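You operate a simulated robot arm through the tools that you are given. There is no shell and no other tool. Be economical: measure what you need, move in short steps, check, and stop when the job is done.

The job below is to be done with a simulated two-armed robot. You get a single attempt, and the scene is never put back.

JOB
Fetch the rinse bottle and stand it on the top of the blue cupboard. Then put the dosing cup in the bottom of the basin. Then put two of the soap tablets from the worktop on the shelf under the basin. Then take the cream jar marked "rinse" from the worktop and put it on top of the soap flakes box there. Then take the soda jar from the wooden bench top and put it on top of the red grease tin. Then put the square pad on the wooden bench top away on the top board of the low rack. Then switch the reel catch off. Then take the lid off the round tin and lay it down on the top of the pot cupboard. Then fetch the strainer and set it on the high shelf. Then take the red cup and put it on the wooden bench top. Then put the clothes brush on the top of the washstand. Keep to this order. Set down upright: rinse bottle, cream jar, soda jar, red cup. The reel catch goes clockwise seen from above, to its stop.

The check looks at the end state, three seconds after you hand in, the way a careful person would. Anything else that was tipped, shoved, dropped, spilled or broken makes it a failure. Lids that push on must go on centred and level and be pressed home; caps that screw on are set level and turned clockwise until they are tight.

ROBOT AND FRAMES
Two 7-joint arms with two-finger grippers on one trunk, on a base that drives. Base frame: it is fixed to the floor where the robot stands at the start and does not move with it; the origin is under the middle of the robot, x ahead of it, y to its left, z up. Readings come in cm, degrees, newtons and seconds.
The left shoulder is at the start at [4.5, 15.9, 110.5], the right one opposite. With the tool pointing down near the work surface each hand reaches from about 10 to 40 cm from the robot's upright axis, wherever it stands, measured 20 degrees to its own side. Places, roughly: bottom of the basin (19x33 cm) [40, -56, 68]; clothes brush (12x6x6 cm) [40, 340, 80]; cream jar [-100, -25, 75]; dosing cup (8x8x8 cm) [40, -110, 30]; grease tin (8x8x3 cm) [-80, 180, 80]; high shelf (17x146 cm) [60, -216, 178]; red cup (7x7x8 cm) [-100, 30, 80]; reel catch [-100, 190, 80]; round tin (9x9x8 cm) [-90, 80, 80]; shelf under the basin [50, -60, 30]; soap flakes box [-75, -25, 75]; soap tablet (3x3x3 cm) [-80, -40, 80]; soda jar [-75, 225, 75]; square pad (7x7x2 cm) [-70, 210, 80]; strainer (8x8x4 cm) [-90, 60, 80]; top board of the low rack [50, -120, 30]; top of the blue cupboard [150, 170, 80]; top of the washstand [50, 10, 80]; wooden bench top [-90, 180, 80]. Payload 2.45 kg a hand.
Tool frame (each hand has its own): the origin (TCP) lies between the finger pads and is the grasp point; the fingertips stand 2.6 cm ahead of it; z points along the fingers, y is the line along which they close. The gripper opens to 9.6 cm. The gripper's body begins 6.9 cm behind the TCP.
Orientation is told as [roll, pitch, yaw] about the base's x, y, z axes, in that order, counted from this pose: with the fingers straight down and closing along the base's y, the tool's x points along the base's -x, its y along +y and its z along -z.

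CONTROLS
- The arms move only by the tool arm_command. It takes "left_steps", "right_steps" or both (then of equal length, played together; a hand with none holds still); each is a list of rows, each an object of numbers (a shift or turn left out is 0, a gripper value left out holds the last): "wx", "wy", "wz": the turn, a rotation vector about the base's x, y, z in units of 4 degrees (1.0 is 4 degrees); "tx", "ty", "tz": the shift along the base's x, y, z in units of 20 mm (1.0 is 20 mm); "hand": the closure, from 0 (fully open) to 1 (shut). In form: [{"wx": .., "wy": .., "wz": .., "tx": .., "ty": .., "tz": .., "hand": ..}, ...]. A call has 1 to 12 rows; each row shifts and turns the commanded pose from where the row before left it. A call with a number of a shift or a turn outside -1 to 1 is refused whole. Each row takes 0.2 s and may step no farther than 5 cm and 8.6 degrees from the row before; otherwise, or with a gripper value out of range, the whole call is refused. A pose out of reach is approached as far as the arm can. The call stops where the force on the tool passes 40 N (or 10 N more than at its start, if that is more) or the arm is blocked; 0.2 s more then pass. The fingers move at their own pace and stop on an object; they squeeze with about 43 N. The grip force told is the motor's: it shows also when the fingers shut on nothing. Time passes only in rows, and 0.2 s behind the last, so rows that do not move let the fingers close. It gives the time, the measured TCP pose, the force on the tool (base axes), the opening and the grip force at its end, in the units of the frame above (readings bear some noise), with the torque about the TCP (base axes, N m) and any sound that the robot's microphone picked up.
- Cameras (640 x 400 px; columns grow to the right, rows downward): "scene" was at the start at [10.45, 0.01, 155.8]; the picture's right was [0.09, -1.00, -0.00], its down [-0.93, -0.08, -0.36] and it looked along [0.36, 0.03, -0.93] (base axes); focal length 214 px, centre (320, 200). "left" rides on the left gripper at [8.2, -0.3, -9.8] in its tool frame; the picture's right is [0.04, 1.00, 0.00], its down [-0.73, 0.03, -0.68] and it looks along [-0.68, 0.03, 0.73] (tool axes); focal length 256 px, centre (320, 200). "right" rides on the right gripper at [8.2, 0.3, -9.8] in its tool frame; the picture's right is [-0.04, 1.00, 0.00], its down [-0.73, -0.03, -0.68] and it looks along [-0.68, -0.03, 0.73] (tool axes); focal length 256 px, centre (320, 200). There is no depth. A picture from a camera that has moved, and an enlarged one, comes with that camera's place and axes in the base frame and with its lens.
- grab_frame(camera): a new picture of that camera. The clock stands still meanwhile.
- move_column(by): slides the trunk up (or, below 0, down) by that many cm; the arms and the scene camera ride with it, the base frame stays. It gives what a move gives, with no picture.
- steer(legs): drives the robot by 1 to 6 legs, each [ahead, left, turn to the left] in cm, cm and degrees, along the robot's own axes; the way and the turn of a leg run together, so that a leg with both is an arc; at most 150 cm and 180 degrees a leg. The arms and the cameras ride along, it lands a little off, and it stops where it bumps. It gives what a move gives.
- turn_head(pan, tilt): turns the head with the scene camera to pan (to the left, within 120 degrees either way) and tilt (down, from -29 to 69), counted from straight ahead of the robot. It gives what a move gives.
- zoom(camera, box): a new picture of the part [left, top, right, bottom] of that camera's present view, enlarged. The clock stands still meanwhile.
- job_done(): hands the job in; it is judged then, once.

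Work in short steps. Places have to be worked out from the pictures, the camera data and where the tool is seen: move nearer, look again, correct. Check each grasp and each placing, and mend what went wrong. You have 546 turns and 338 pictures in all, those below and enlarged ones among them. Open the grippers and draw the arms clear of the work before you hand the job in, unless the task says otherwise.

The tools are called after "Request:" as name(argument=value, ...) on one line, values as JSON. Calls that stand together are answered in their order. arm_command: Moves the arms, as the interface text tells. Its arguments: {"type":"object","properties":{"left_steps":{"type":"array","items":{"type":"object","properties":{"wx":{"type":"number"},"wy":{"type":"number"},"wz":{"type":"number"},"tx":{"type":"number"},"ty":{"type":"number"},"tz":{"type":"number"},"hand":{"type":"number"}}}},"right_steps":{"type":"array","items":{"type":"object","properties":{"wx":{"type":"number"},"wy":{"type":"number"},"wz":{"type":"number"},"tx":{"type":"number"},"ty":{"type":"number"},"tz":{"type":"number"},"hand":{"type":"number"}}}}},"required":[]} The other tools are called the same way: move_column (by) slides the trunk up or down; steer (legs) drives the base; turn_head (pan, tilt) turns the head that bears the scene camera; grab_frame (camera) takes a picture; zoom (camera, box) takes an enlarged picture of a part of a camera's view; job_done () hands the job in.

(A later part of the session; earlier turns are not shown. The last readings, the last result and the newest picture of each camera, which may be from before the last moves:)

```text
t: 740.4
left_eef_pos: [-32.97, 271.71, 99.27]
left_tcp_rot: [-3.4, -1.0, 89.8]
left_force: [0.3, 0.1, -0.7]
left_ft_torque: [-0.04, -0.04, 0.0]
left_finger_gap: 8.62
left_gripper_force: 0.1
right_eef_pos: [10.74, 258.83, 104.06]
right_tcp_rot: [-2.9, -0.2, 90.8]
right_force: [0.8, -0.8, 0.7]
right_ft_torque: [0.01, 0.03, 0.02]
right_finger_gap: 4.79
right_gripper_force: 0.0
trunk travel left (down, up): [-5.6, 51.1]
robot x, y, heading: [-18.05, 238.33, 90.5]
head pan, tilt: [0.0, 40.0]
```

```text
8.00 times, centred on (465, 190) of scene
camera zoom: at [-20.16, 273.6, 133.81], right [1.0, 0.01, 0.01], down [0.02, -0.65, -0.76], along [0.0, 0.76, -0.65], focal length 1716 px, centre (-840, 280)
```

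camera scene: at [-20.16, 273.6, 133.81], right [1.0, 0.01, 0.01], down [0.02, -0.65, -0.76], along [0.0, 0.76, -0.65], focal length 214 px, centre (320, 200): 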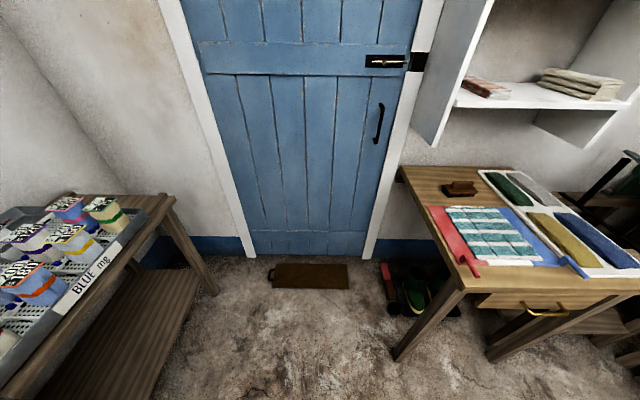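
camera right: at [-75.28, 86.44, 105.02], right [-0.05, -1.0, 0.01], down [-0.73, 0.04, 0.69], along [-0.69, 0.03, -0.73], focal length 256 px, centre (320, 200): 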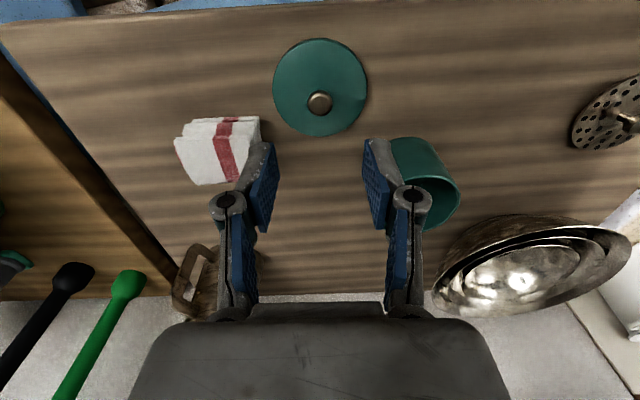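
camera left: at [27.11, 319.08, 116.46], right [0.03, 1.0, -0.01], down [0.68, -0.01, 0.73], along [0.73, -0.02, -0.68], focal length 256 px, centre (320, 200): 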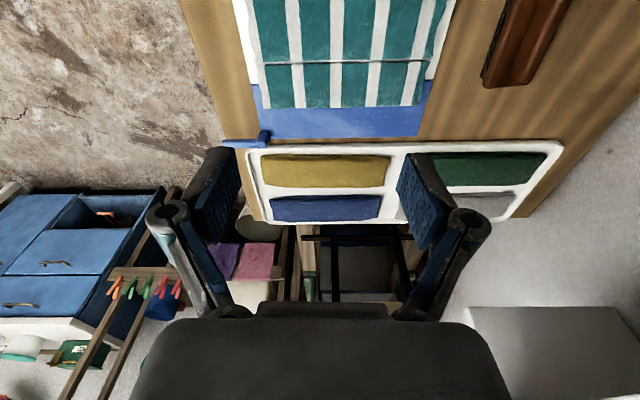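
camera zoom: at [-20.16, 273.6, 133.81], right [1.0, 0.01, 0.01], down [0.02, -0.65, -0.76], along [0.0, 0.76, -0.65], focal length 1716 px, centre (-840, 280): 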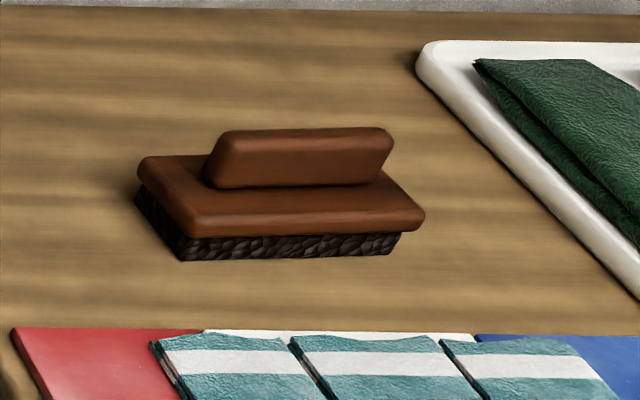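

Handle bar lies along x, so it must be gripped across y. The earlier trouble was heavy rocking from a quick sideways sweep; I'll repeat the approach from the left side gently. Turn to heading 0, drive left 55 cm, and wait to settle.

Request:
steer(legs=[[0, 0, -90.4], [10, 0, 0], [0, 28, 0], [0, 28, 0]])

Request:
arm_command(left_steps=[{}, {}, {}, {}, {}, {}, {}, {}, {}, {}, {}, {}])

Request:
turn_head(pan=40, tilt=45)

Request:
grab_frame(camera="scene")

```text
t: 748.5
left_eef_pos: [26.96, 302.37, 100.17]
left_tcp_rot: [-0.6, -1.2, -1.8]
left_force: [-0.1, -0.4, -0.6]
left_ft_torque: [0.01, -0.13, 0.03]
left_finger_gap: 8.65
left_gripper_force: 0.1
right_eef_pos: [12.98, 258.98, 102.7]
right_tcp_rot: [0.0, -0.6, -0.6]
right_force: [-0.5, 1.6, 0.9]
right_ft_torque: [-0.11, -0.04, 0.0]
right_finger_gap: 4.79
right_gripper_force: 0.1
trunk travel left (down, up): [-5.6, 51.1]
robot x, y, heading: [-6.1, 293.03, -0.9]
head pan, tilt: [0.0, 40.0]
```

```text
t: 751.1
left_eef_pos: [26.97, 306.03, 99.84]
left_tcp_rot: [-2.6, -1.1, -1.3]
left_force: [-0.1, 0.7, 0.0]
left_ft_torque: [0.01, -0.03, 0.0]
left_finger_gap: 8.64
left_gripper_force: 0.0
right_eef_pos: [13.18, 262.72, 103.88]
right_tcp_rot: [-2.1, -0.4, -0.3]
right_force: [1.2, 0.1, -0.1]
right_ft_torque: [-0.02, 0.0, 0.01]
right_finger_gap: 4.78
right_gripper_force: 0.0
trunk travel left (down, up): [-5.6, 51.1]
robot x, y, heading: [-6.5, 292.97, -0.8]
head pan, tilt: [0.0, 40.0]
```

```text
t: 752.2
left_eef_pos: [27.09, 305.98, 99.96]
left_tcp_rot: [-2.7, -1.1, -1.4]
left_force: [0.0, -0.1, -0.4]
left_ft_torque: [0.05, 0.0, 0.02]
left_finger_gap: 8.63
left_gripper_force: 0.0
right_eef_pos: [13.23, 262.66, 103.94]
right_tcp_rot: [-2.2, -0.5, -0.3]
right_force: [-0.3, 0.2, -0.5]
right_ft_torque: [0.0, -0.02, 0.0]
right_finger_gap: 4.79
right_gripper_force: 0.0
trunk travel left (down, up): [-5.6, 51.1]
robot x, y, heading: [-6.31, 293.29, -0.8]
head pan, tilt: [40.0, 45.0]
```

```text
80 pictures are left
camera scene: at [26.56, 297.72, 133.43], right [0.63, -0.78, 0.0], down [-0.55, -0.45, -0.71], along [0.55, 0.45, -0.71], focal length 214 px, centre (320, 200)
```

scene: 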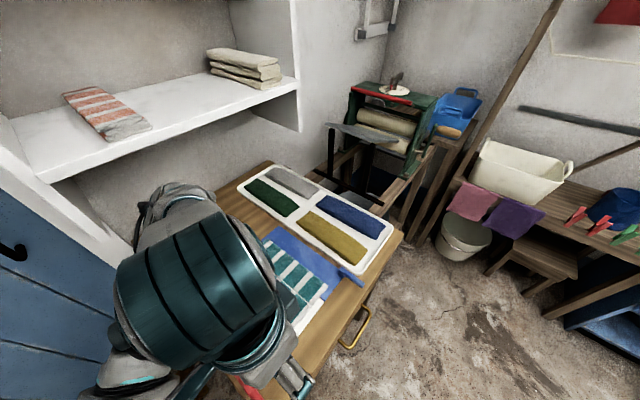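

Settled. The folded elbow hovers near the brush, so I first raise the hand to z ~112 and extend forward slowly, then check.

Request:
arm_command(left_steps=[{"tz": 0.5}, {"tz": 0.8}, {"tz": 0.8}, {"tz": 0.8}, {"tz": 0.8}, {"tz": 0.8, "tx": 0.3}, {"tz": 0.5, "tx": 0.5}, {"tx": 0.7}, {"tx": 0.7}, {"tx": 0.7}, {"tx": 0.7}, {"tx": 0.5}])

Request:
arm_command(left_steps=[{}, {}, {}, {}, {}])

Request:
grab_frame(camera="scene")

```text
t: 754.8
left_eef_pos: [35.14, 305.46, 108.8]
left_tcp_rot: [-2.5, -1.2, -1.4]
left_force: [0.3, 0.2, 0.0]
left_ft_torque: [0.0, 0.01, -0.02]
left_finger_gap: 8.63
left_gripper_force: 0.0
left hand out of reach, approached as far as the arm can: row 7
right_eef_pos: [13.24, 262.64, 103.96]
right_tcp_rot: [-2.1, -0.6, -0.4]
right_force: [-0.2, 0.3, 0.1]
right_ft_torque: [-0.04, -0.03, 0.0]
right_finger_gap: 4.81
right_gripper_force: 0.0
trunk travel left (down, up): [-5.6, 51.1]
robot x, y, heading: [-6.42, 292.86, -0.7]
head pan, tilt: [40.0, 45.0]
```

```text
t: 756.0
left_eef_pos: [35.17, 305.46, 108.85]
left_tcp_rot: [-2.6, -1.2, -1.4]
left_force: [-0.4, -0.3, -0.1]
left_ft_torque: [0.0, 0.03, 0.0]
left_finger_gap: 8.64
left_gripper_force: 0.0
right_eef_pos: [13.18, 262.65, 104.01]
right_tcp_rot: [-2.1, -0.5, -0.3]
right_force: [0.8, -0.6, 0.7]
right_ft_torque: [0.02, 0.02, 0.01]
right_finger_gap: 4.81
right_gripper_force: 0.1
trunk travel left (down, up): [-5.6, 51.1]
robot x, y, heading: [-6.32, 293.03, -0.8]
head pan, tilt: [40.0, 45.0]
```

```text
79 pictures are left
camera scene: at [26.55, 297.69, 133.43], right [0.63, -0.77, 0.0], down [-0.55, -0.45, -0.71], along [0.55, 0.45, -0.71], focal length 214 px, centre (320, 200)
```

scene: 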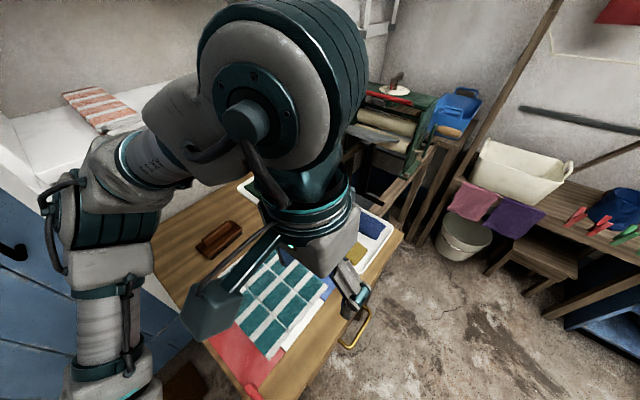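

Brush undisturbed. The elbow is near the shelf's side panel, so I move the robot 12 cm back to the right and will reach out farther instead.

Request:
steer(legs=[[0, -12, 0.7]])

Request:
arm_command(left_steps=[{}, {}, {}, {}, {}, {}, {}, {}, {}, {}])

Request:
arm_command(left_steps=[{"ty": 0.3}, {"ty": 0.4}, {"ty": 0.5}, {"ty": 0.5}, {"ty": 0.5}, {"ty": 0.5}, {"ty": 0.5}, {"ty": 0.5}, {"ty": 0.5}, {"ty": 0.5}, {"ty": 0.4}, {"ty": 0.2}])

Request:
grab_frame(camera="scene")

```text
t: 757.2
left_eef_pos: [34.8, 293.78, 108.9]
left_tcp_rot: [-2.6, -1.5, -1.0]
left_force: [-1.2, -1.7, 1.4]
left_ft_torque: [0.16, -0.08, 0.02]
left_finger_gap: 8.65
left_gripper_force: 0.0
right_eef_pos: [13.42, 250.87, 103.88]
right_tcp_rot: [-2.0, -0.6, 0.3]
right_force: [-1.0, -1.3, 0.6]
right_ft_torque: [0.21, -0.05, 0.03]
right_finger_gap: 4.79
right_gripper_force: 0.0
trunk travel left (down, up): [-5.6, 51.1]
robot x, y, heading: [-5.95, 281.2, -0.2]
head pan, tilt: [40.0, 45.0]
```

```text
t: 759.4
left_eef_pos: [34.84, 293.75, 108.74]
left_tcp_rot: [-2.5, -1.3, -1.0]
left_force: [-0.8, -0.6, -0.5]
left_ft_torque: [-0.02, 0.0, 0.02]
left_finger_gap: 8.67
left_gripper_force: 0.1
right_eef_pos: [13.44, 250.77, 103.75]
right_tcp_rot: [-2.0, -0.6, 0.4]
right_force: [0.1, 0.1, -1.1]
right_ft_torque: [0.0, 0.01, -0.01]
right_finger_gap: 4.81
right_gripper_force: 0.2
trunk travel left (down, up): [-5.6, 51.1]
robot x, y, heading: [-6.66, 280.87, -0.3]
head pan, tilt: [40.0, 45.0]
```

```text
t: 762.0
left_eef_pos: [35.42, 302.55, 104.93]
left_tcp_rot: [-2.6, -1.4, -0.8]
left_force: [0.6, 0.2, -0.2]
left_ft_torque: [-0.05, 0.02, 0.0]
left_finger_gap: 8.64
left_gripper_force: 0.1
left hand out of reach, approached as far as the arm can: row 3, 4, 5, 6, 7, 8, 9, 10, 11
right_eef_pos: [13.39, 250.78, 103.72]
right_tcp_rot: [-2.0, -0.6, 0.4]
right_force: [-0.8, -1.1, 0.2]
right_ft_torque: [0.01, 0.0, 0.01]
right_finger_gap: 4.79
right_gripper_force: 0.0
trunk travel left (down, up): [-5.6, 51.1]
robot x, y, heading: [-6.56, 280.84, -0.2]
head pan, tilt: [40.0, 45.0]
```

```text
78 pictures are left
camera scene: at [26.72, 285.29, 133.21], right [0.64, -0.77, -0.01], down [-0.55, -0.45, -0.71], along [0.54, 0.46, -0.71], focal length 214 px, centre (320, 200)
```

scene: 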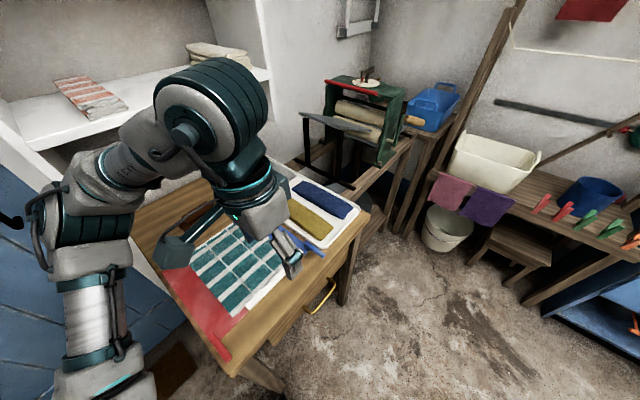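

Reach is limited at this height. I lower to z ~96 (still above everything on the desk) and go on sideways slowly.

Request:
arm_command(left_steps=[{"tz": -0.6, "ty": -0.5}, {"tz": -0.8}, {"tz": -0.8}, {"tz": -0.6}, {"ty": 0.4}, {"ty": 0.5}, {"ty": 0.5}, {"ty": 0.5}, {"ty": 0.5}, {"ty": 0.5}, {"ty": 0.5}, {"ty": 0.5}])

Request:
arm_command(left_steps=[{"ty": 0.5}, {"ty": 0.5}, {"ty": 0.5}, {"ty": 0.5}, {"ty": 0.5}, {"ty": 0.5}, {"ty": 0.5}, {"ty": 0.5}, {"ty": 0.3}, {}])

Request:
grab_frame(camera="scene")

```text
t: 764.6
left_eef_pos: [35.24, 309.49, 99.71]
left_tcp_rot: [-2.6, -1.5, -1.0]
left_force: [1.2, -0.4, -0.2]
left_ft_torque: [0.01, 0.01, 0.02]
left_finger_gap: 8.62
left_gripper_force: 0.0
right_eef_pos: [13.34, 250.85, 103.78]
right_tcp_rot: [-2.1, -0.6, 0.3]
right_force: [0.2, 0.3, -0.2]
right_ft_torque: [-0.01, 0.02, 0.02]
right_finger_gap: 4.78
right_gripper_force: 0.1
trunk travel left (down, up): [-5.6, 51.1]
robot x, y, heading: [-6.01, 280.92, -0.2]
head pan, tilt: [40.0, 45.0]
```

```text
t: 766.8
left_eef_pos: [37.15, 315.75, 96.75]
left_tcp_rot: [-2.6, -1.4, -0.9]
left_force: [0.1, 0.9, 0.1]
left_ft_torque: [-0.04, 0.01, 0.0]
left_finger_gap: 8.63
left_gripper_force: 0.0
left hand out of reach, approached as far as the arm can: row 2, 3, 4, 5, 6, 7, 8, 9
right_eef_pos: [13.32, 250.82, 103.78]
right_tcp_rot: [-2.0, -0.6, 0.3]
right_force: [-1.1, -0.7, -0.4]
right_ft_torque: [0.02, -0.01, -0.02]
right_finger_gap: 4.79
right_gripper_force: 0.1
trunk travel left (down, up): [-5.6, 51.1]
robot x, y, heading: [-6.39, 280.86, -0.2]
head pan, tilt: [40.0, 45.0]
```

```text
77 pictures are left
camera scene: at [26.7, 285.34, 133.21], right [0.64, -0.77, -0.01], down [-0.55, -0.45, -0.71], along [0.54, 0.46, -0.71], focal length 214 px, centre (320, 200)
```

scene: 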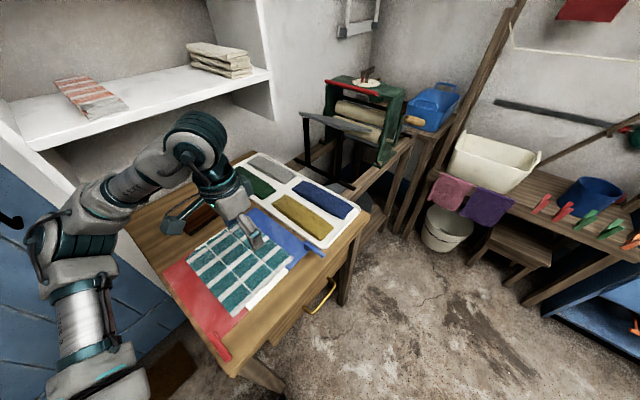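

It reaches farther when more in front of the robot. I drive back 13 cm, then gently 20 cm left, and wait.

Request:
steer(legs=[[-13, 0, 0], [0, 10, 0], [0, 9, 0]])

Request:
arm_command(left_steps=[{}, {}, {}, {}, {}, {}, {}, {}, {}, {}, {}, {}])

Request:
grab_frame(camera="scene")

Request:
grab_frame(camera="left")

```text
t: 769.7
left_eef_pos: [22.24, 334.08, 96.43]
left_tcp_rot: [1.6, -2.2, -7.5]
left_force: [0.3, 0.2, -0.2]
left_ft_torque: [-0.03, 0.02, 0.02]
left_finger_gap: 8.66
left_gripper_force: 0.0
right_eef_pos: [-0.8, 271.85, 104.45]
right_tcp_rot: [-3.1, -1.0, -0.3]
right_force: [-0.3, -1.2, -0.2]
right_ft_torque: [0.11, -0.01, 0.0]
right_finger_gap: 4.78
right_gripper_force: 0.0
trunk travel left (down, up): [-5.6, 51.1]
robot x, y, heading: [-19.25, 300.41, -0.8]
head pan, tilt: [40.0, 45.0]
stopped in leg 3: the robot was blocked; the commanded pose is now the measured one
```

```text
t: 772.3
left_eef_pos: [22.22, 334.26, 95.98]
left_tcp_rot: [1.8, -2.0, -7.7]
left_force: [0.1, 0.1, -0.2]
left_ft_torque: [0.0, -0.03, 0.0]
left_finger_gap: 8.66
left_gripper_force: 0.1
right_eef_pos: [-0.81, 272.23, 104.39]
right_tcp_rot: [-3.2, -1.0, -0.1]
right_force: [-0.1, 1.6, 0.0]
right_ft_torque: [0.02, -0.01, -0.05]
right_finger_gap: 4.77
right_gripper_force: 0.1
trunk travel left (down, up): [-5.6, 51.1]
robot x, y, heading: [-19.51, 301.0, -1.0]
head pan, tilt: [40.0, 45.0]
```

```text
76 pictures are left
camera scene: at [12.39, 300.73, 133.62], right [0.63, -0.77, -0.02], down [-0.54, -0.42, -0.73], along [0.55, 0.47, -0.69], focal length 214 px, centre (320, 200)
```

scene: 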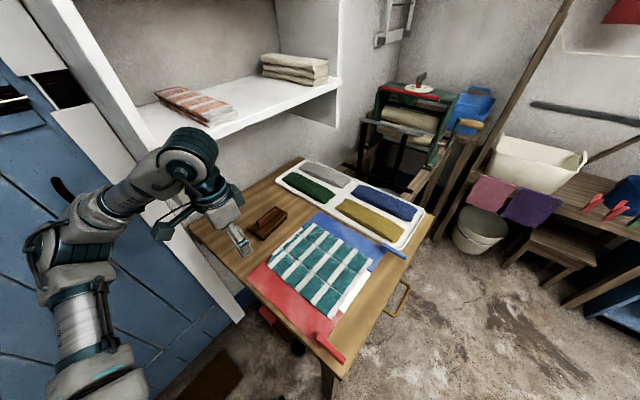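

```text
75 pictures are left
camera left: at [13.84, 334.66, 105.54], right [0.09, 1.0, 0.03], down [0.7, -0.09, 0.7], along [0.7, -0.04, -0.71], focal length 256 px, centre (320, 200)
```

left: 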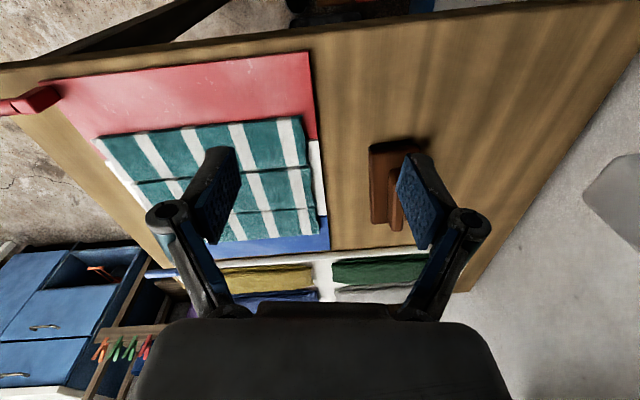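

The elbow touched the door as the base moved left, so I stop there. Extending the hand forward straightens the arm and takes the elbow off the door. I move +x slowly.

Request:
arm_command(left_steps=[{"tx": 0.3}, {"tx": 0.4}, {"tx": 0.5}, {"tx": 0.5}, {"tx": 0.5}, {"tx": 0.5}, {"tx": 0.5}, {"tx": 0.5}, {"tx": 0.5}, {"tx": 0.5}, {"tx": 0.4}, {}])

Request:
grab_frame(camera="scene")

Request:
grab_frame(camera="left")

```text
t: 774.4
left_eef_pos: [26.61, 335.03, 95.87]
left_tcp_rot: [3.3, -2.0, -5.7]
left_force: [0.5, 5.7, -4.0]
left_ft_torque: [-0.64, 0.06, -0.05]
left_finger_gap: 8.63
left_gripper_force: 0.0
left hand out of reach, approached as far as the arm can: row 1
right_eef_pos: [-0.28, 271.13, 104.15]
right_tcp_rot: [3.6, 0.7, 7.9]
right_force: [-0.6, 0.4, 0.8]
right_ft_torque: [0.0, -0.13, 0.01]
right_finger_gap: 4.78
right_gripper_force: 0.1
trunk travel left (down, up): [-5.6, 51.1]
robot x, y, heading: [-23.8, 298.73, 3.0]
head pan, tilt: [40.0, 45.0]
stopped in row 10 (right hand): the arm was blocked; the commanded pose is now the measured one
```

```text
74 pictures are left
camera scene: at [7.72, 291.83, 134.47], right [0.68, -0.73, -0.07], down [-0.51, -0.4, -0.76], along [0.52, 0.55, -0.65], focal length 214 px, centre (320, 200)
```

scene: 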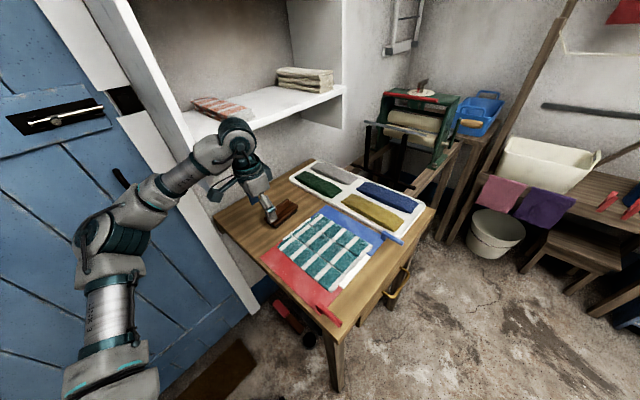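

```text
73 pictures are left
camera left: at [18.17, 334.9, 105.33], right [0.06, 1.0, 0.05], down [0.71, -0.08, 0.7], along [0.71, 0.0, -0.71], focal length 256 px, centre (320, 200)
```

left: 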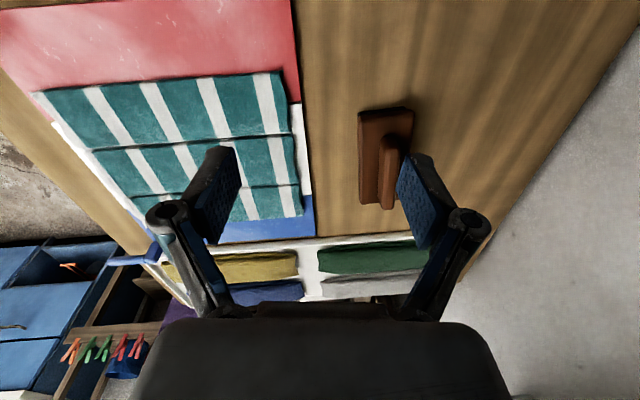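

The elbow still leans on the door and pushes the base. I drive 7 cm right (straightening the heading) and let it settle.

Request:
steer(legs=[[0, -7, -3]])

Request:
arm_command(left_steps=[{}, {}, {}, {}, {}, {}, {}, {}, {}, {}])

Request:
grab_frame(camera="scene")

```text
t: 775.1
left_eef_pos: [35.4, 338.95, 85.93]
left_tcp_rot: [-0.3, -0.1, 9.0]
left_force: [-2.7, -0.1, 0.8]
left_ft_torque: [0.01, -0.29, 0.06]
left_finger_gap: 8.66
left_gripper_force: 0.2
right_eef_pos: [0.15, 268.7, 115.32]
right_tcp_rot: [40.5, -4.1, 10.7]
right_force: [-59.6, -63.3, -21.5]
right_ft_torque: [1.25, -1.31, -0.04]
right_finger_gap: 2.38
right_gripper_force: 0.0
trunk travel left (down, up): [-5.6, 51.1]
robot x, y, heading: [-16.6, 296.53, -5.7]
head pan, tilt: [40.0, 45.0]
stopped in leg 1: the robot was blocked; the commanded pose is now the measured one
```

```text
t: 775.4
left_eef_pos: [42.96, 338.81, 79.63]
left_tcp_rot: [-6.3, 1.9, 11.6]
left_force: [-64.4, -7.8, 197.3]
left_ft_torque: [-0.09, -5.63, 1.39]
left_finger_gap: 9.74
left_gripper_force: 0.1
right_eef_pos: [-2.69, 274.69, 125.52]
right_tcp_rot: [55.4, -9.8, 8.8]
right_force: [-29.6, 0.2, -1.2]
right_ft_torque: [-0.06, 0.63, -0.3]
right_finger_gap: 5.28
right_gripper_force: 0.0
trunk travel left (down, up): [-5.6, 51.1]
robot x, y, heading: [-11.6, 295.71, -10.5]
head pan, tilt: [40.0, 45.0]
stopped in row 1 (left hand): the force on the tool passed its limit at 111 N (the readings are from after the stop); the commanded pose is now the measured one
```

```text
72 pictures are left
camera scene: at [11.79, 275.44, 137.17], right [0.49, -0.87, -0.09], down [-0.56, -0.24, -0.79], along [0.66, 0.44, -0.6], focal length 214 px, centre (320, 200)
```

scene: 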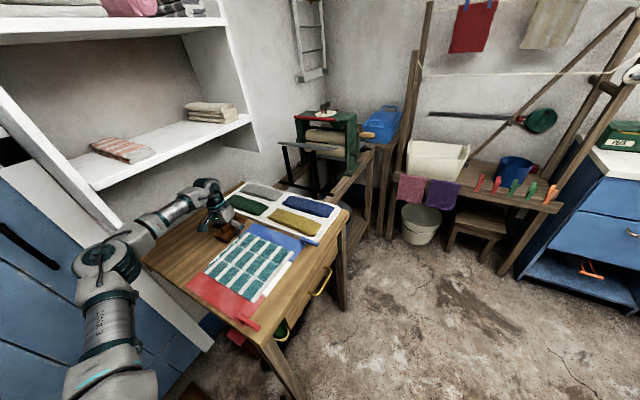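

The robot is rocking hard. I ease the left hand upward a bit and let things come to rest.

Request:
arm_command(left_steps=[{"tz": 0.4}, {"tz": 0.4}, {}, {}])

Request:
arm_command(left_steps=[{}, {}, {}, {}, {}, {}])

Request:
grab_frame(camera="scene")

```text
t: 775.6
left_eef_pos: [43.45, 338.9, 79.66]
left_tcp_rot: [-10.1, -4.8, 18.5]
left_force: [75.9, 34.4, 216.7]
left_ft_torque: [-3.27, 7.29, -2.0]
left_finger_gap: 9.54
left_gripper_force: 40.4
left hand out of reach, approached as far as the arm can: row 1
right_eef_pos: [-2.42, 273.16, 133.19]
right_tcp_rot: [73.5, -14.0, 10.9]
right_force: [-3.0, -2.6, -0.2]
right_ft_torque: [-0.02, -0.08, -0.27]
right_finger_gap: 5.18
right_gripper_force: 0.3
trunk travel left (down, up): [-5.6, 51.1]
robot x, y, heading: [-15.37, 296.81, -6.4]
head pan, tilt: [40.0, 45.0]
stopped in row 1 (left hand): the force on the tool passed its limit at 252 N (the readings are from after the stop); the commanded pose is now the measured one
```

```text
t: 776.0
left_eef_pos: [43.36, 338.34, 80.21]
left_tcp_rot: [-21.7, -11.0, 27.3]
left_force: [96.4, 31.9, 190.6]
left_ft_torque: [4.31, 4.2, -2.18]
left_finger_gap: 9.57
left_gripper_force: 42.7
right_eef_pos: [-4.54, 272.01, 136.72]
right_tcp_rot: [82.0, -14.3, 18.0]
right_force: [-74.5, 7.9, -172.2]
right_ft_torque: [10.12, 7.68, -4.04]
right_finger_gap: 4.82
right_gripper_force: 0.1
trunk travel left (down, up): [-5.6, 51.1]
robot x, y, heading: [-20.53, 295.99, -1.2]
head pan, tilt: [40.0, 45.0]
stopped in row 1 (left hand): the arm was blocked; the commanded pose is now the measured one
```

```text
71 pictures are left
camera scene: at [6.65, 276.77, 135.96], right [0.67, -0.74, -0.11], down [-0.54, -0.38, -0.75], along [0.51, 0.56, -0.65], focal length 214 px, centre (320, 200)
```

scene: 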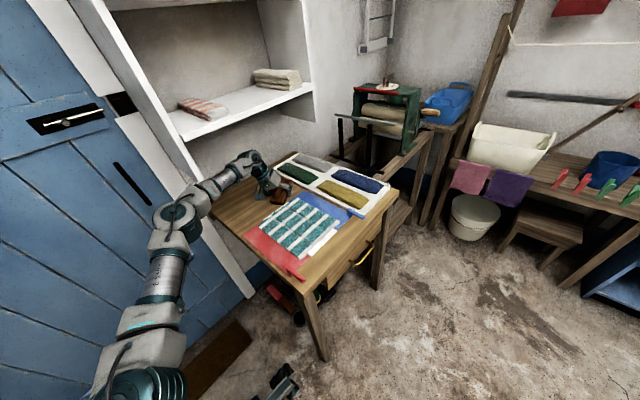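

The left hand is pressing on the desk while the body leans right. I raise the trunk slightly to relieve it.

Request:
move_column(by=4)

Request:
grab_frame(camera="scene")

```text
t: 776.2
left_eef_pos: [43.47, 335.44, 80.71]
left_tcp_rot: [-33.0, -4.5, 25.8]
left_force: [-27.4, 188.2, 316.3]
left_ft_torque: [20.28, 10.29, -3.21]
left_finger_gap: 9.5
left_gripper_force: 43.2
right_eef_pos: [-6.61, 276.5, 137.23]
right_tcp_rot: [80.6, -14.7, 25.9]
right_force: [-95.5, 7.2, -161.4]
right_ft_torque: [8.28, 7.19, -4.69]
right_finger_gap: 4.78
right_gripper_force: 0.2
trunk travel left (down, up): [-6.0, 50.7]
robot x, y, heading: [-23.29, 296.33, 0.9]
head pan, tilt: [40.0, 45.0]
stopped: the force on the tool passed its limit at 257 N (the readings are from after the stop); the commanded pose is now the measured one
```

```text
70 pictures are left
camera scene: at [4.47, 282.89, 135.74], right [0.72, -0.69, -0.08], down [-0.52, -0.46, -0.72], along [0.46, 0.56, -0.69], focal length 214 px, centre (320, 200)
```

scene: 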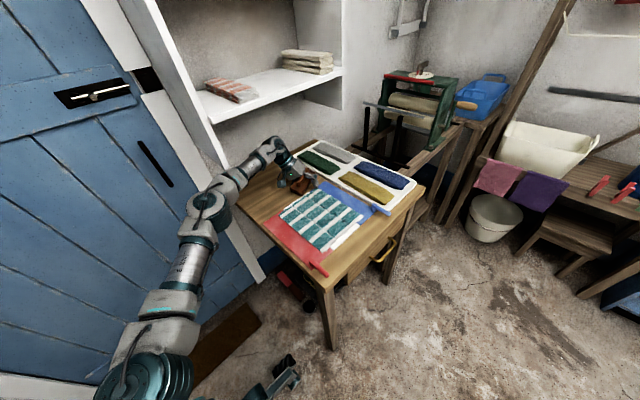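

I move the right hand (pressed against the robot itself) outward and down, and let the left be still.

Request:
arm_command(right_steps=[{"ty": -1, "tz": -0.5}, {"ty": -1, "tz": -0.5}, {"ty": -1, "tz": -0.5}, {"ty": -1, "tz": -0.5}])

Request:
arm_command(right_steps=[{"ty": -1, "tz": -0.5}, {"ty": -1, "tz": -0.5}, {"ty": -1, "tz": -0.5}, {"ty": -1, "tz": -0.5}])

Request:
grab_frame(camera="scene")

```text
t: 776.6
left_eef_pos: [42.6, 332.46, 82.8]
left_tcp_rot: [-49.1, 1.7, 24.2]
left_force: [49.3, 24.4, 193.4]
left_ft_torque: [12.99, 4.69, -0.58]
left_finger_gap: 9.38
left_gripper_force: 1.1
right_eef_pos: [-7.09, 277.76, 138.57]
right_tcp_rot: [78.7, -17.4, 30.0]
right_force: [-98.5, -23.0, -150.0]
right_ft_torque: [7.93, 6.0, -6.02]
right_finger_gap: 4.81
right_gripper_force: 0.4
trunk travel left (down, up): [-6.0, 50.7]
robot x, y, heading: [-24.77, 295.58, 2.7]
head pan, tilt: [40.0, 45.0]
stopped in row 1 (left hand): the arm was blocked; the commanded pose is now the measured one
```

```text
t: 776.9
left_eef_pos: [41.24, 338.08, 84.33]
left_tcp_rot: [-81.2, 6.3, 14.6]
left_force: [-29.5, -87.2, 144.6]
left_ft_torque: [-2.48, 3.69, 1.17]
left_finger_gap: 6.47
left_gripper_force: 0.0
right_eef_pos: [-8.34, 297.32, 141.81]
right_tcp_rot: [79.8, -16.9, 27.8]
right_force: [-90.8, -155.2, 1.9]
right_ft_torque: [-1.84, -5.76, -5.48]
right_finger_gap: 3.6
right_gripper_force: 0.0
trunk travel left (down, up): [-6.0, 50.7]
robot x, y, heading: [-26.5, 296.63, 3.6]
head pan, tilt: [40.0, 45.0]
stopped in row 1 (left hand): the arm was blocked; the commanded pose is now the measured one
```

```text
69 pictures are left
camera scene: at [0.53, 305.53, 133.2], right [0.72, -0.69, 0.03], down [-0.57, -0.62, -0.53], along [0.39, 0.37, -0.84], focal length 214 px, centre (320, 200)
```

scene: 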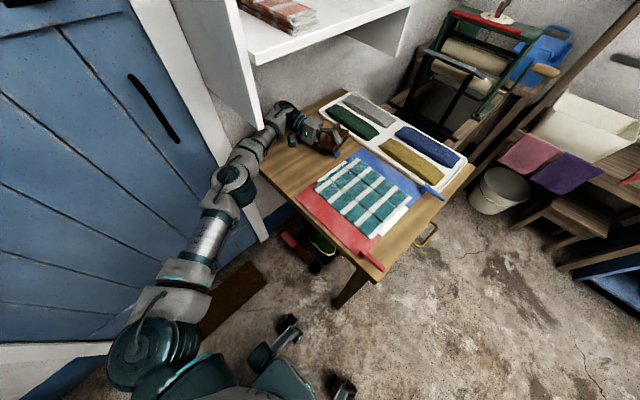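

I make no motion and see where it settles.

Request:
turn_head(pan=30, tilt=45)

Request:
arm_command(left_steps=[{}, {}])

Request:
grab_frame(camera="scene")

```text
t: 777.6
left_eef_pos: [42.15, 338.5, 83.3]
left_tcp_rot: [-63.2, 2.2, 20.1]
left_force: [-16.0, -4.5, 178.2]
left_ft_torque: [5.94, 2.86, 0.2]
left_finger_gap: 6.33
left_gripper_force: 0.0
right_eef_pos: [-7.84, 293.41, 140.73]
right_tcp_rot: [79.0, -15.8, 28.2]
right_force: [-60.9, -174.6, -5.9]
right_ft_torque: [2.49, -2.97, -8.91]
right_finger_gap: 4.06
right_gripper_force: 0.0
trunk travel left (down, up): [-6.0, 50.7]
robot x, y, heading: [-26.2, 295.6, 3.4]
head pan, tilt: [30.0, 45.0]
```

```text
t: 778.2
left_eef_pos: [42.15, 338.38, 83.21]
left_tcp_rot: [-62.2, 2.0, 21.2]
left_force: [-16.4, 25.6, 176.0]
left_ft_torque: [7.03, 3.0, 0.55]
left_finger_gap: 6.39
left_gripper_force: 0.0
right_eef_pos: [-7.57, 292.15, 140.49]
right_tcp_rot: [79.3, -15.7, 28.3]
right_force: [-62.4, -164.0, -6.8]
right_ft_torque: [2.24, -2.73, -8.33]
right_finger_gap: 4.2
right_gripper_force: 0.1
trunk travel left (down, up): [-6.0, 50.7]
robot x, y, heading: [-25.82, 295.23, 3.7]
head pan, tilt: [30.0, 45.0]
```

```text
68 pictures are left
camera scene: at [2.76, 300.26, 134.33], right [0.61, -0.8, 0.01], down [-0.6, -0.46, -0.65], along [0.52, 0.39, -0.76], focal length 214 px, centre (320, 200)
```

scene: 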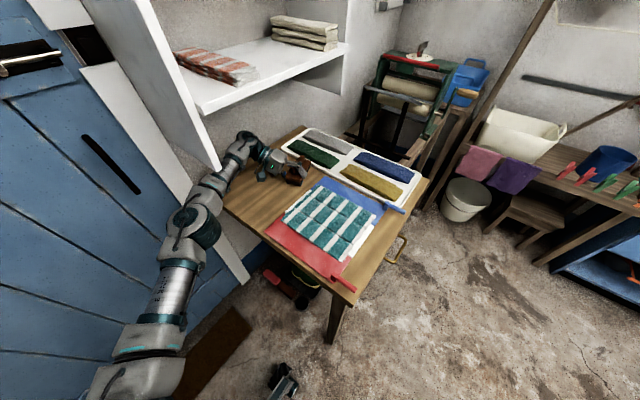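

Steady now. The right hand presses sideways on the robot itself; I move it −y gently.

Request:
arm_command(right_steps=[{"ty": -0.5}, {"ty": -0.5}, {"ty": -0.5}, {"ty": -0.5}])

Request:
arm_command(right_steps=[{"ty": -0.7}, {"ty": -0.7}, {"ty": -0.7}, {"ty": -0.7}])

```text
t: 779.2
left_eef_pos: [42.36, 338.28, 83.19]
left_tcp_rot: [-62.0, 1.9, 21.6]
left_force: [-18.6, 34.7, 174.1]
left_ft_torque: [7.27, 3.17, 0.19]
left_finger_gap: 6.37
left_gripper_force: 0.1
right_eef_pos: [-7.47, 291.72, 140.23]
right_tcp_rot: [79.4, -15.8, 28.4]
right_force: [-63.9, -158.8, -6.7]
right_ft_torque: [2.33, -2.51, -8.18]
right_finger_gap: 4.4
right_gripper_force: 0.0
right hand out of reach, approached as far as the arm can: row 1, 2, 3, 4
trunk travel left (down, up): [-6.0, 50.7]
robot x, y, heading: [-25.76, 295.14, 3.4]
head pan, tilt: [30.0, 45.0]
```

```text
t: 780.2
left_eef_pos: [42.26, 338.26, 83.24]
left_tcp_rot: [-61.9, 1.8, 21.6]
left_force: [-17.2, 34.0, 174.3]
left_ft_torque: [7.22, 3.1, 0.2]
left_finger_gap: 6.38
left_gripper_force: 0.1
right_eef_pos: [-7.42, 291.79, 140.38]
right_tcp_rot: [79.4, -15.8, 28.3]
right_force: [-63.9, -159.1, -9.4]
right_ft_torque: [2.6, -2.25, -8.21]
right_finger_gap: 4.55
right_gripper_force: 0.1
right hand out of reach, approached as far as the arm can: row 1, 2, 3, 4
trunk travel left (down, up): [-6.0, 50.7]
robot x, y, heading: [-25.71, 295.34, 3.3]
head pan, tilt: [30.0, 45.0]
```

The right arm is in an awkward posture; I rotate its tool back (roll) while moving it forward and down.

Request:
arm_command(right_steps=[{"wx": -1, "tx": 0.5}, {"wx": -1, "tx": 0.5}, {"wx": -1, "tx": 0.5}, {"wx": -1, "tx": 0.5}, {"wx": -1, "tx": 0.5}, {"wx": -1, "tx": 0.5}])

Request:
grab_frame(camera="right")

```text
t: 781.6
left_eef_pos: [42.27, 338.21, 83.21]
left_tcp_rot: [-61.9, 1.9, 21.5]
left_force: [-17.2, 32.5, 174.5]
left_ft_torque: [7.23, 3.06, 0.15]
left_finger_gap: 6.36
left_gripper_force: 0.1
right_eef_pos: [-7.31, 291.78, 140.2]
right_tcp_rot: [79.5, -15.6, 28.2]
right_force: [-62.5, -160.8, -11.9]
right_ft_torque: [2.92, -1.95, -8.37]
right_finger_gap: 4.71
right_gripper_force: 0.0
right hand out of reach, approached as far as the arm can: row 1, 2, 3, 4, 5, 6
trunk travel left (down, up): [-6.0, 50.7]
robot x, y, heading: [-25.87, 295.25, 3.6]
head pan, tilt: [30.0, 45.0]
```

```text
67 pictures are left
camera right: at [-10.15, 279.3, 140.27], right [-0.29, 0.05, 0.96], down [0.92, -0.27, 0.29], along [0.27, 0.96, 0.03], focal length 256 px, centre (320, 200)
```

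right: 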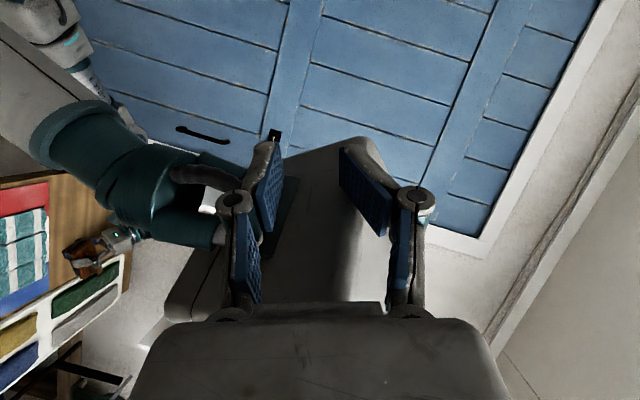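

The right fingers are jammed against the robot's own head. I turn the head away and probe which directions the right arm can move.

Request:
turn_head(pan=80, tilt=60)

Request:
arm_command(right_steps=[{"tz": 1}, {"tz": -1}, {"tx": -1}, {"tx": 1}, {"wz": 1}, {"wz": -1}, {"wy": 1}, {"wy": -1}, {"wx": 1}, {"wx": -1}, {"tx": 1, "tz": -1}, {"tx": -1, "tz": 1}])

```text
t: 782.8
left_eef_pos: [42.28, 338.15, 83.14]
left_tcp_rot: [-61.9, 2.0, 21.6]
left_force: [-15.3, 32.9, 175.4]
left_ft_torque: [7.25, 3.03, -0.01]
left_finger_gap: 6.37
left_gripper_force: 0.0
right_eef_pos: [-6.44, 293.08, 139.12]
right_tcp_rot: [77.8, -14.0, 28.4]
right_force: [-38.9, -54.7, -38.6]
right_ft_torque: [-0.98, 1.61, -0.6]
right_finger_gap: 8.58
right_gripper_force: 16.1
trunk travel left (down, up): [-6.0, 50.7]
robot x, y, heading: [-25.71, 295.41, 3.5]
head pan, tilt: [80.0, 60.0]
```

```text
t: 785.2
left_eef_pos: [42.76, 338.1, 83.56]
left_tcp_rot: [-63.7, 2.6, 21.7]
left_force: [-43.7, -0.2, 106.8]
left_ft_torque: [3.61, 3.02, 0.99]
left_finger_gap: 6.63
left_gripper_force: 0.1
right_eef_pos: [-5.2, 292.84, 136.12]
right_tcp_rot: [78.7, -14.4, 30.5]
right_force: [-48.2, -25.6, -0.5]
right_ft_torque: [-0.24, 0.6, 0.12]
right_finger_gap: 5.16
right_gripper_force: 0.0
right hand out of reach, approached as far as the arm can: row 1, 5
trunk travel left (down, up): [-6.0, 50.7]
robot x, y, heading: [-26.04, 295.14, 3.4]
head pan, tilt: [80.0, 60.0]
stopped in row 12 (right hand): the force on the tool passed its limit at 95 N (the readings are from after the stop); the commanded pose is now the measured one
```

The right arm is free again. I bring it forward, down and outward.

Request:
arm_command(right_steps=[{"ty": -0.5, "tx": 0.3}, {"ty": -0.8, "tx": 0.3, "tz": -0.3}, {"ty": -0.8, "tx": 0.3, "tz": -0.5}, {"ty": -0.8, "tx": 0.3, "tz": -0.5, "wx": -0.5}, {"ty": -0.8, "tz": -0.5, "wx": -1}, {"ty": -0.8, "tz": -0.5, "wx": -1}, {"tz": -0.5, "wx": -1}, {"tz": -0.5, "wx": -1}, {"tz": -0.5, "wx": -1}, {"tz": -0.5, "wx": -1}])

Request:
grab_frame(camera="right")

```text
t: 785.9
left_eef_pos: [43.09, 338.36, 83.63]
left_tcp_rot: [-65.1, 3.3, 21.1]
left_force: [-38.0, -12.8, 77.3]
left_ft_torque: [2.01, 2.32, 0.93]
left_finger_gap: 6.67
left_gripper_force: 0.1
right_eef_pos: [-1.03, 291.44, 134.78]
right_tcp_rot: [79.2, -13.1, 28.5]
right_force: [7.3, -4.3, -0.9]
right_ft_torque: [-0.09, -0.11, -0.17]
right_finger_gap: 5.55
right_gripper_force: 1.9
trunk travel left (down, up): [-6.0, 50.7]
robot x, y, heading: [-25.81, 295.31, 3.9]
head pan, tilt: [80.0, 60.0]
stopped in row 3 (left hand): the force on the tool passed its limit at 127 N (the readings are from after the stop); the commanded pose is now the measured one
```

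```text
66 pictures are left
camera right: at [-3.9, 278.98, 135.17], right [-0.25, 0.08, 0.97], down [0.93, -0.26, 0.26], along [0.27, 0.96, -0.01], focal length 256 px, centre (320, 200)
```

right: 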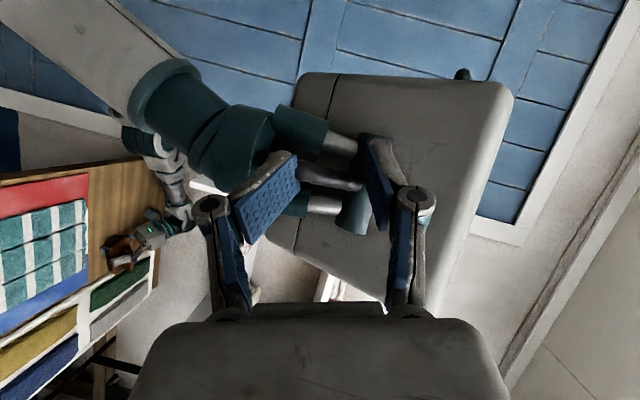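

The right fingers straddle the head's neck; they must withdraw along −y. I also ease the left hand upward.

Request:
arm_command(right_steps=[{"ty": -0.7, "tx": -0.2}, {"ty": -0.7, "tx": -0.2}, {"ty": -0.7, "tx": -0.2}, {"ty": -0.7, "tx": -0.2}], left_steps=[{"tz": 0.15}, {"tz": 0.15}, {"tz": 0.15}, {"tz": 0.15}])

Request:
arm_command(right_steps=[{"ty": -0.8}, {"ty": -0.8}, {"ty": -0.8}, {"ty": -0.8}], left_steps=[{"tz": 0.15}, {"tz": 0.15}, {"tz": 0.15}, {"tz": 0.15}])

Request:
grab_frame(camera="right")

```text
t: 786.9
left_eef_pos: [43.77, 338.54, 83.68]
left_tcp_rot: [-64.1, 3.2, 21.1]
left_force: [-18.1, -18.1, 40.3]
left_ft_torque: [0.64, 1.15, 0.78]
left_finger_gap: 6.67
left_gripper_force: 0.1
right_eef_pos: [-2.51, 285.71, 134.76]
right_tcp_rot: [79.1, -12.9, 28.7]
right_force: [-1.1, 1.0, -0.1]
right_ft_torque: [-0.03, -0.01, 0.01]
right_finger_gap: 4.78
right_gripper_force: 0.1
trunk travel left (down, up): [-6.0, 50.7]
robot x, y, heading: [-25.95, 295.18, 3.3]
head pan, tilt: [80.0, 60.0]
```

```text
t: 787.9
left_eef_pos: [44.28, 339.2, 84.05]
left_tcp_rot: [-63.9, 3.9, 21.4]
left_force: [2.3, -6.6, 11.1]
left_ft_torque: [0.1, 0.04, 0.01]
left_finger_gap: 7.98
left_gripper_force: 0.0
right_eef_pos: [-1.8, 279.92, 134.56]
right_tcp_rot: [79.1, -12.6, 28.6]
right_force: [0.4, -0.1, -0.3]
right_ft_torque: [0.01, 0.02, -0.01]
right_finger_gap: 4.81
right_gripper_force: 0.0
trunk travel left (down, up): [-6.0, 50.7]
robot x, y, heading: [-25.84, 295.21, 3.5]
head pan, tilt: [80.0, 60.0]
```

```text
65 pictures are left
camera right: at [-4.63, 267.49, 134.98], right [-0.25, 0.08, 0.97], down [0.93, -0.26, 0.26], along [0.27, 0.96, -0.01], focal length 256 px, centre (320, 200)
```

right: 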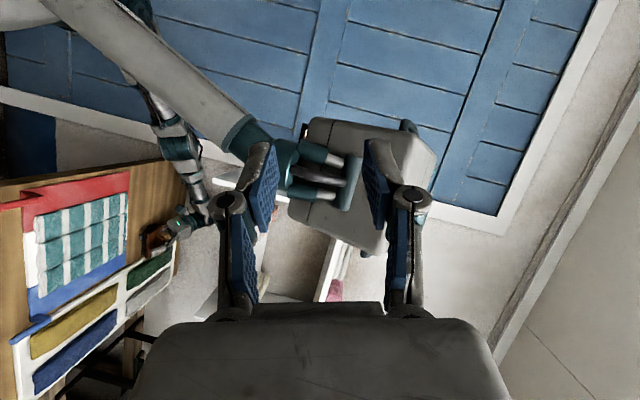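

Both free now. I bring the right hand out, lower it and turn it to point down.

Request:
arm_command(right_steps=[{"ty": -0.8}, {"ty": -0.8}, {"ty": -0.8, "tz": -0.3}, {"tz": -0.5, "wx": -0.5}, {"tz": -0.5, "wx": -0.8}, {"tz": -0.5, "wx": -0.8}, {"tz": -0.5, "wx": -0.8}, {"tz": -0.5, "wx": -0.8}, {"tz": -0.5, "wx": -0.8}, {"tz": -0.5, "wx": -0.8}, {"tz": -0.5, "wx": -0.8}, {"tz": -0.5, "wx": -0.8}])

Request:
arm_command(right_steps=[{"tz": -0.5, "wx": -0.8}, {"tz": -0.5, "wx": -0.8}, {"tz": -0.5, "wx": -0.8}, {"tz": -0.5, "wx": -0.8}, {"wx": -0.8}, {"wx": -0.8}, {"wx": -0.8}, {"wx": -0.8}, {"wx": -0.8}, {"wx": -0.8}, {"wz": -0.8}, {"wz": -0.8}])

Request:
grab_frame(camera="left")

```text
t: 790.5
left_eef_pos: [44.26, 339.14, 84.14]
left_tcp_rot: [-64.0, 3.8, 21.3]
left_force: [-0.2, -3.0, 4.2]
left_ft_torque: [0.02, 0.01, 0.0]
left_finger_gap: 8.55
left_gripper_force: 0.1
right_eef_pos: [-2.11, 275.36, 125.16]
right_tcp_rot: [54.9, 1.3, 31.1]
right_force: [0.8, -1.0, -0.3]
right_ft_torque: [0.03, 0.03, 0.01]
right_finger_gap: 4.8
right_gripper_force: 0.1
trunk travel left (down, up): [-6.0, 50.7]
robot x, y, heading: [-25.6, 295.29, 3.3]
head pan, tilt: [80.0, 60.0]
```

```text
t: 793.1
left_eef_pos: [44.3, 339.23, 84.32]
left_tcp_rot: [-64.1, 3.8, 21.2]
left_force: [1.0, 0.3, 8.2]
left_ft_torque: [0.35, 0.12, 0.0]
left_finger_gap: 8.66
left_gripper_force: 0.0
right_eef_pos: [-2.88, 275.32, 120.18]
right_tcp_rot: [36.7, 12.1, 23.5]
right_force: [0.6, 0.5, 0.0]
right_ft_torque: [-0.02, 0.02, 0.0]
right_finger_gap: 4.79
right_gripper_force: 0.1
right hand out of reach, approached as far as the arm can: row 6, 7, 8, 9, 10
trunk travel left (down, up): [-6.0, 50.7]
robot x, y, heading: [-26.1, 295.18, 3.7]
head pan, tilt: [80.0, 60.0]
```

```text
64 pictures are left
camera left: at [33.94, 344.37, 89.38], right [-0.25, 0.37, -0.89], down [0.47, 0.85, 0.22], along [0.84, -0.37, -0.39], focal length 256 px, centre (320, 200)
```

left: 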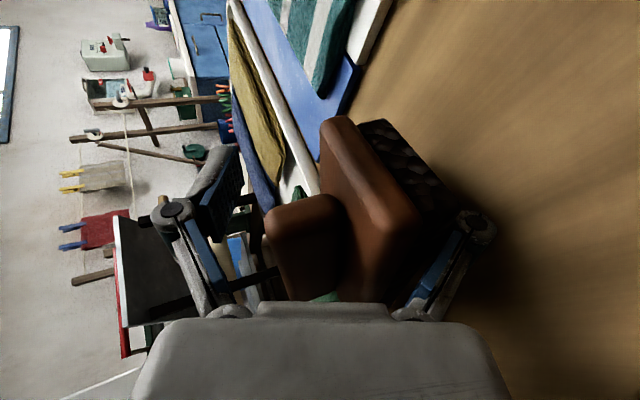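

The brush sits between the open left fingers (hand lying sideways, pointing −y). I close the left hand on it and look.

Request:
arm_command(left_steps=[{"hand": 0.3}, {"hand": 0.5}, {"hand": 0.8}, {"hand": 1}, {"hand": 1}])

Request:
grab_frame(camera="left")

Request:
turn_head(pan=40, tilt=45)

Request:
grab_frame(camera="scene")

```text
t: 794.3
left_eef_pos: [44.15, 339.28, 84.08]
left_tcp_rot: [-64.0, 3.9, 21.2]
left_force: [-0.9, -0.3, -0.4]
left_ft_torque: [-0.02, 0.02, 0.01]
left_finger_gap: 5.75
left_gripper_force: 42.7
right_eef_pos: [-2.66, 275.45, 120.12]
right_tcp_rot: [36.9, 12.1, 23.5]
right_force: [-0.3, 0.8, 0.9]
right_ft_torque: [0.02, 0.04, 0.02]
right_finger_gap: 4.77
right_gripper_force: 0.0
trunk travel left (down, up): [-6.0, 50.7]
robot x, y, heading: [-25.75, 295.1, 3.4]
head pan, tilt: [80.0, 60.0]
```

```text
63 pictures are left
camera left: at [34.03, 344.48, 89.25], right [-0.25, 0.37, -0.89], down [0.47, 0.85, 0.22], along [0.84, -0.37, -0.39], focal length 256 px, centre (320, 200)
```

left: 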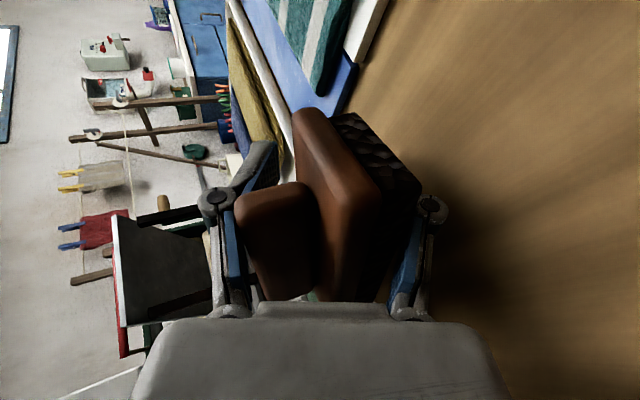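

```text
t: 795.4
left_eef_pos: [44.29, 339.36, 84.09]
left_tcp_rot: [-64.1, 3.8, 21.2]
left_force: [0.7, 0.6, -0.5]
left_ft_torque: [0.01, 0.0, 0.03]
left_finger_gap: 5.73
left_gripper_force: 42.6
right_eef_pos: [-2.76, 275.5, 120.15]
right_tcp_rot: [36.8, 12.0, 23.5]
right_force: [0.3, 0.0, -0.5]
right_ft_torque: [0.0, -0.01, -0.02]
right_finger_gap: 4.8
right_gripper_force: 0.1
trunk travel left (down, up): [-6.0, 50.7]
robot x, y, heading: [-26.31, 295.14, 3.3]
head pan, tilt: [40.0, 45.0]
```

```text
62 pictures are left
camera scene: at [6.69, 302.5, 133.6], right [0.69, -0.72, 0.0], down [-0.52, -0.49, -0.7], along [0.51, 0.49, -0.71], focal length 214 px, centre (320, 200)
```

scene: 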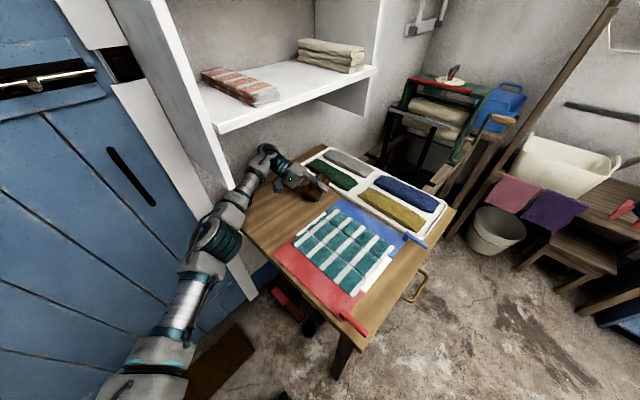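

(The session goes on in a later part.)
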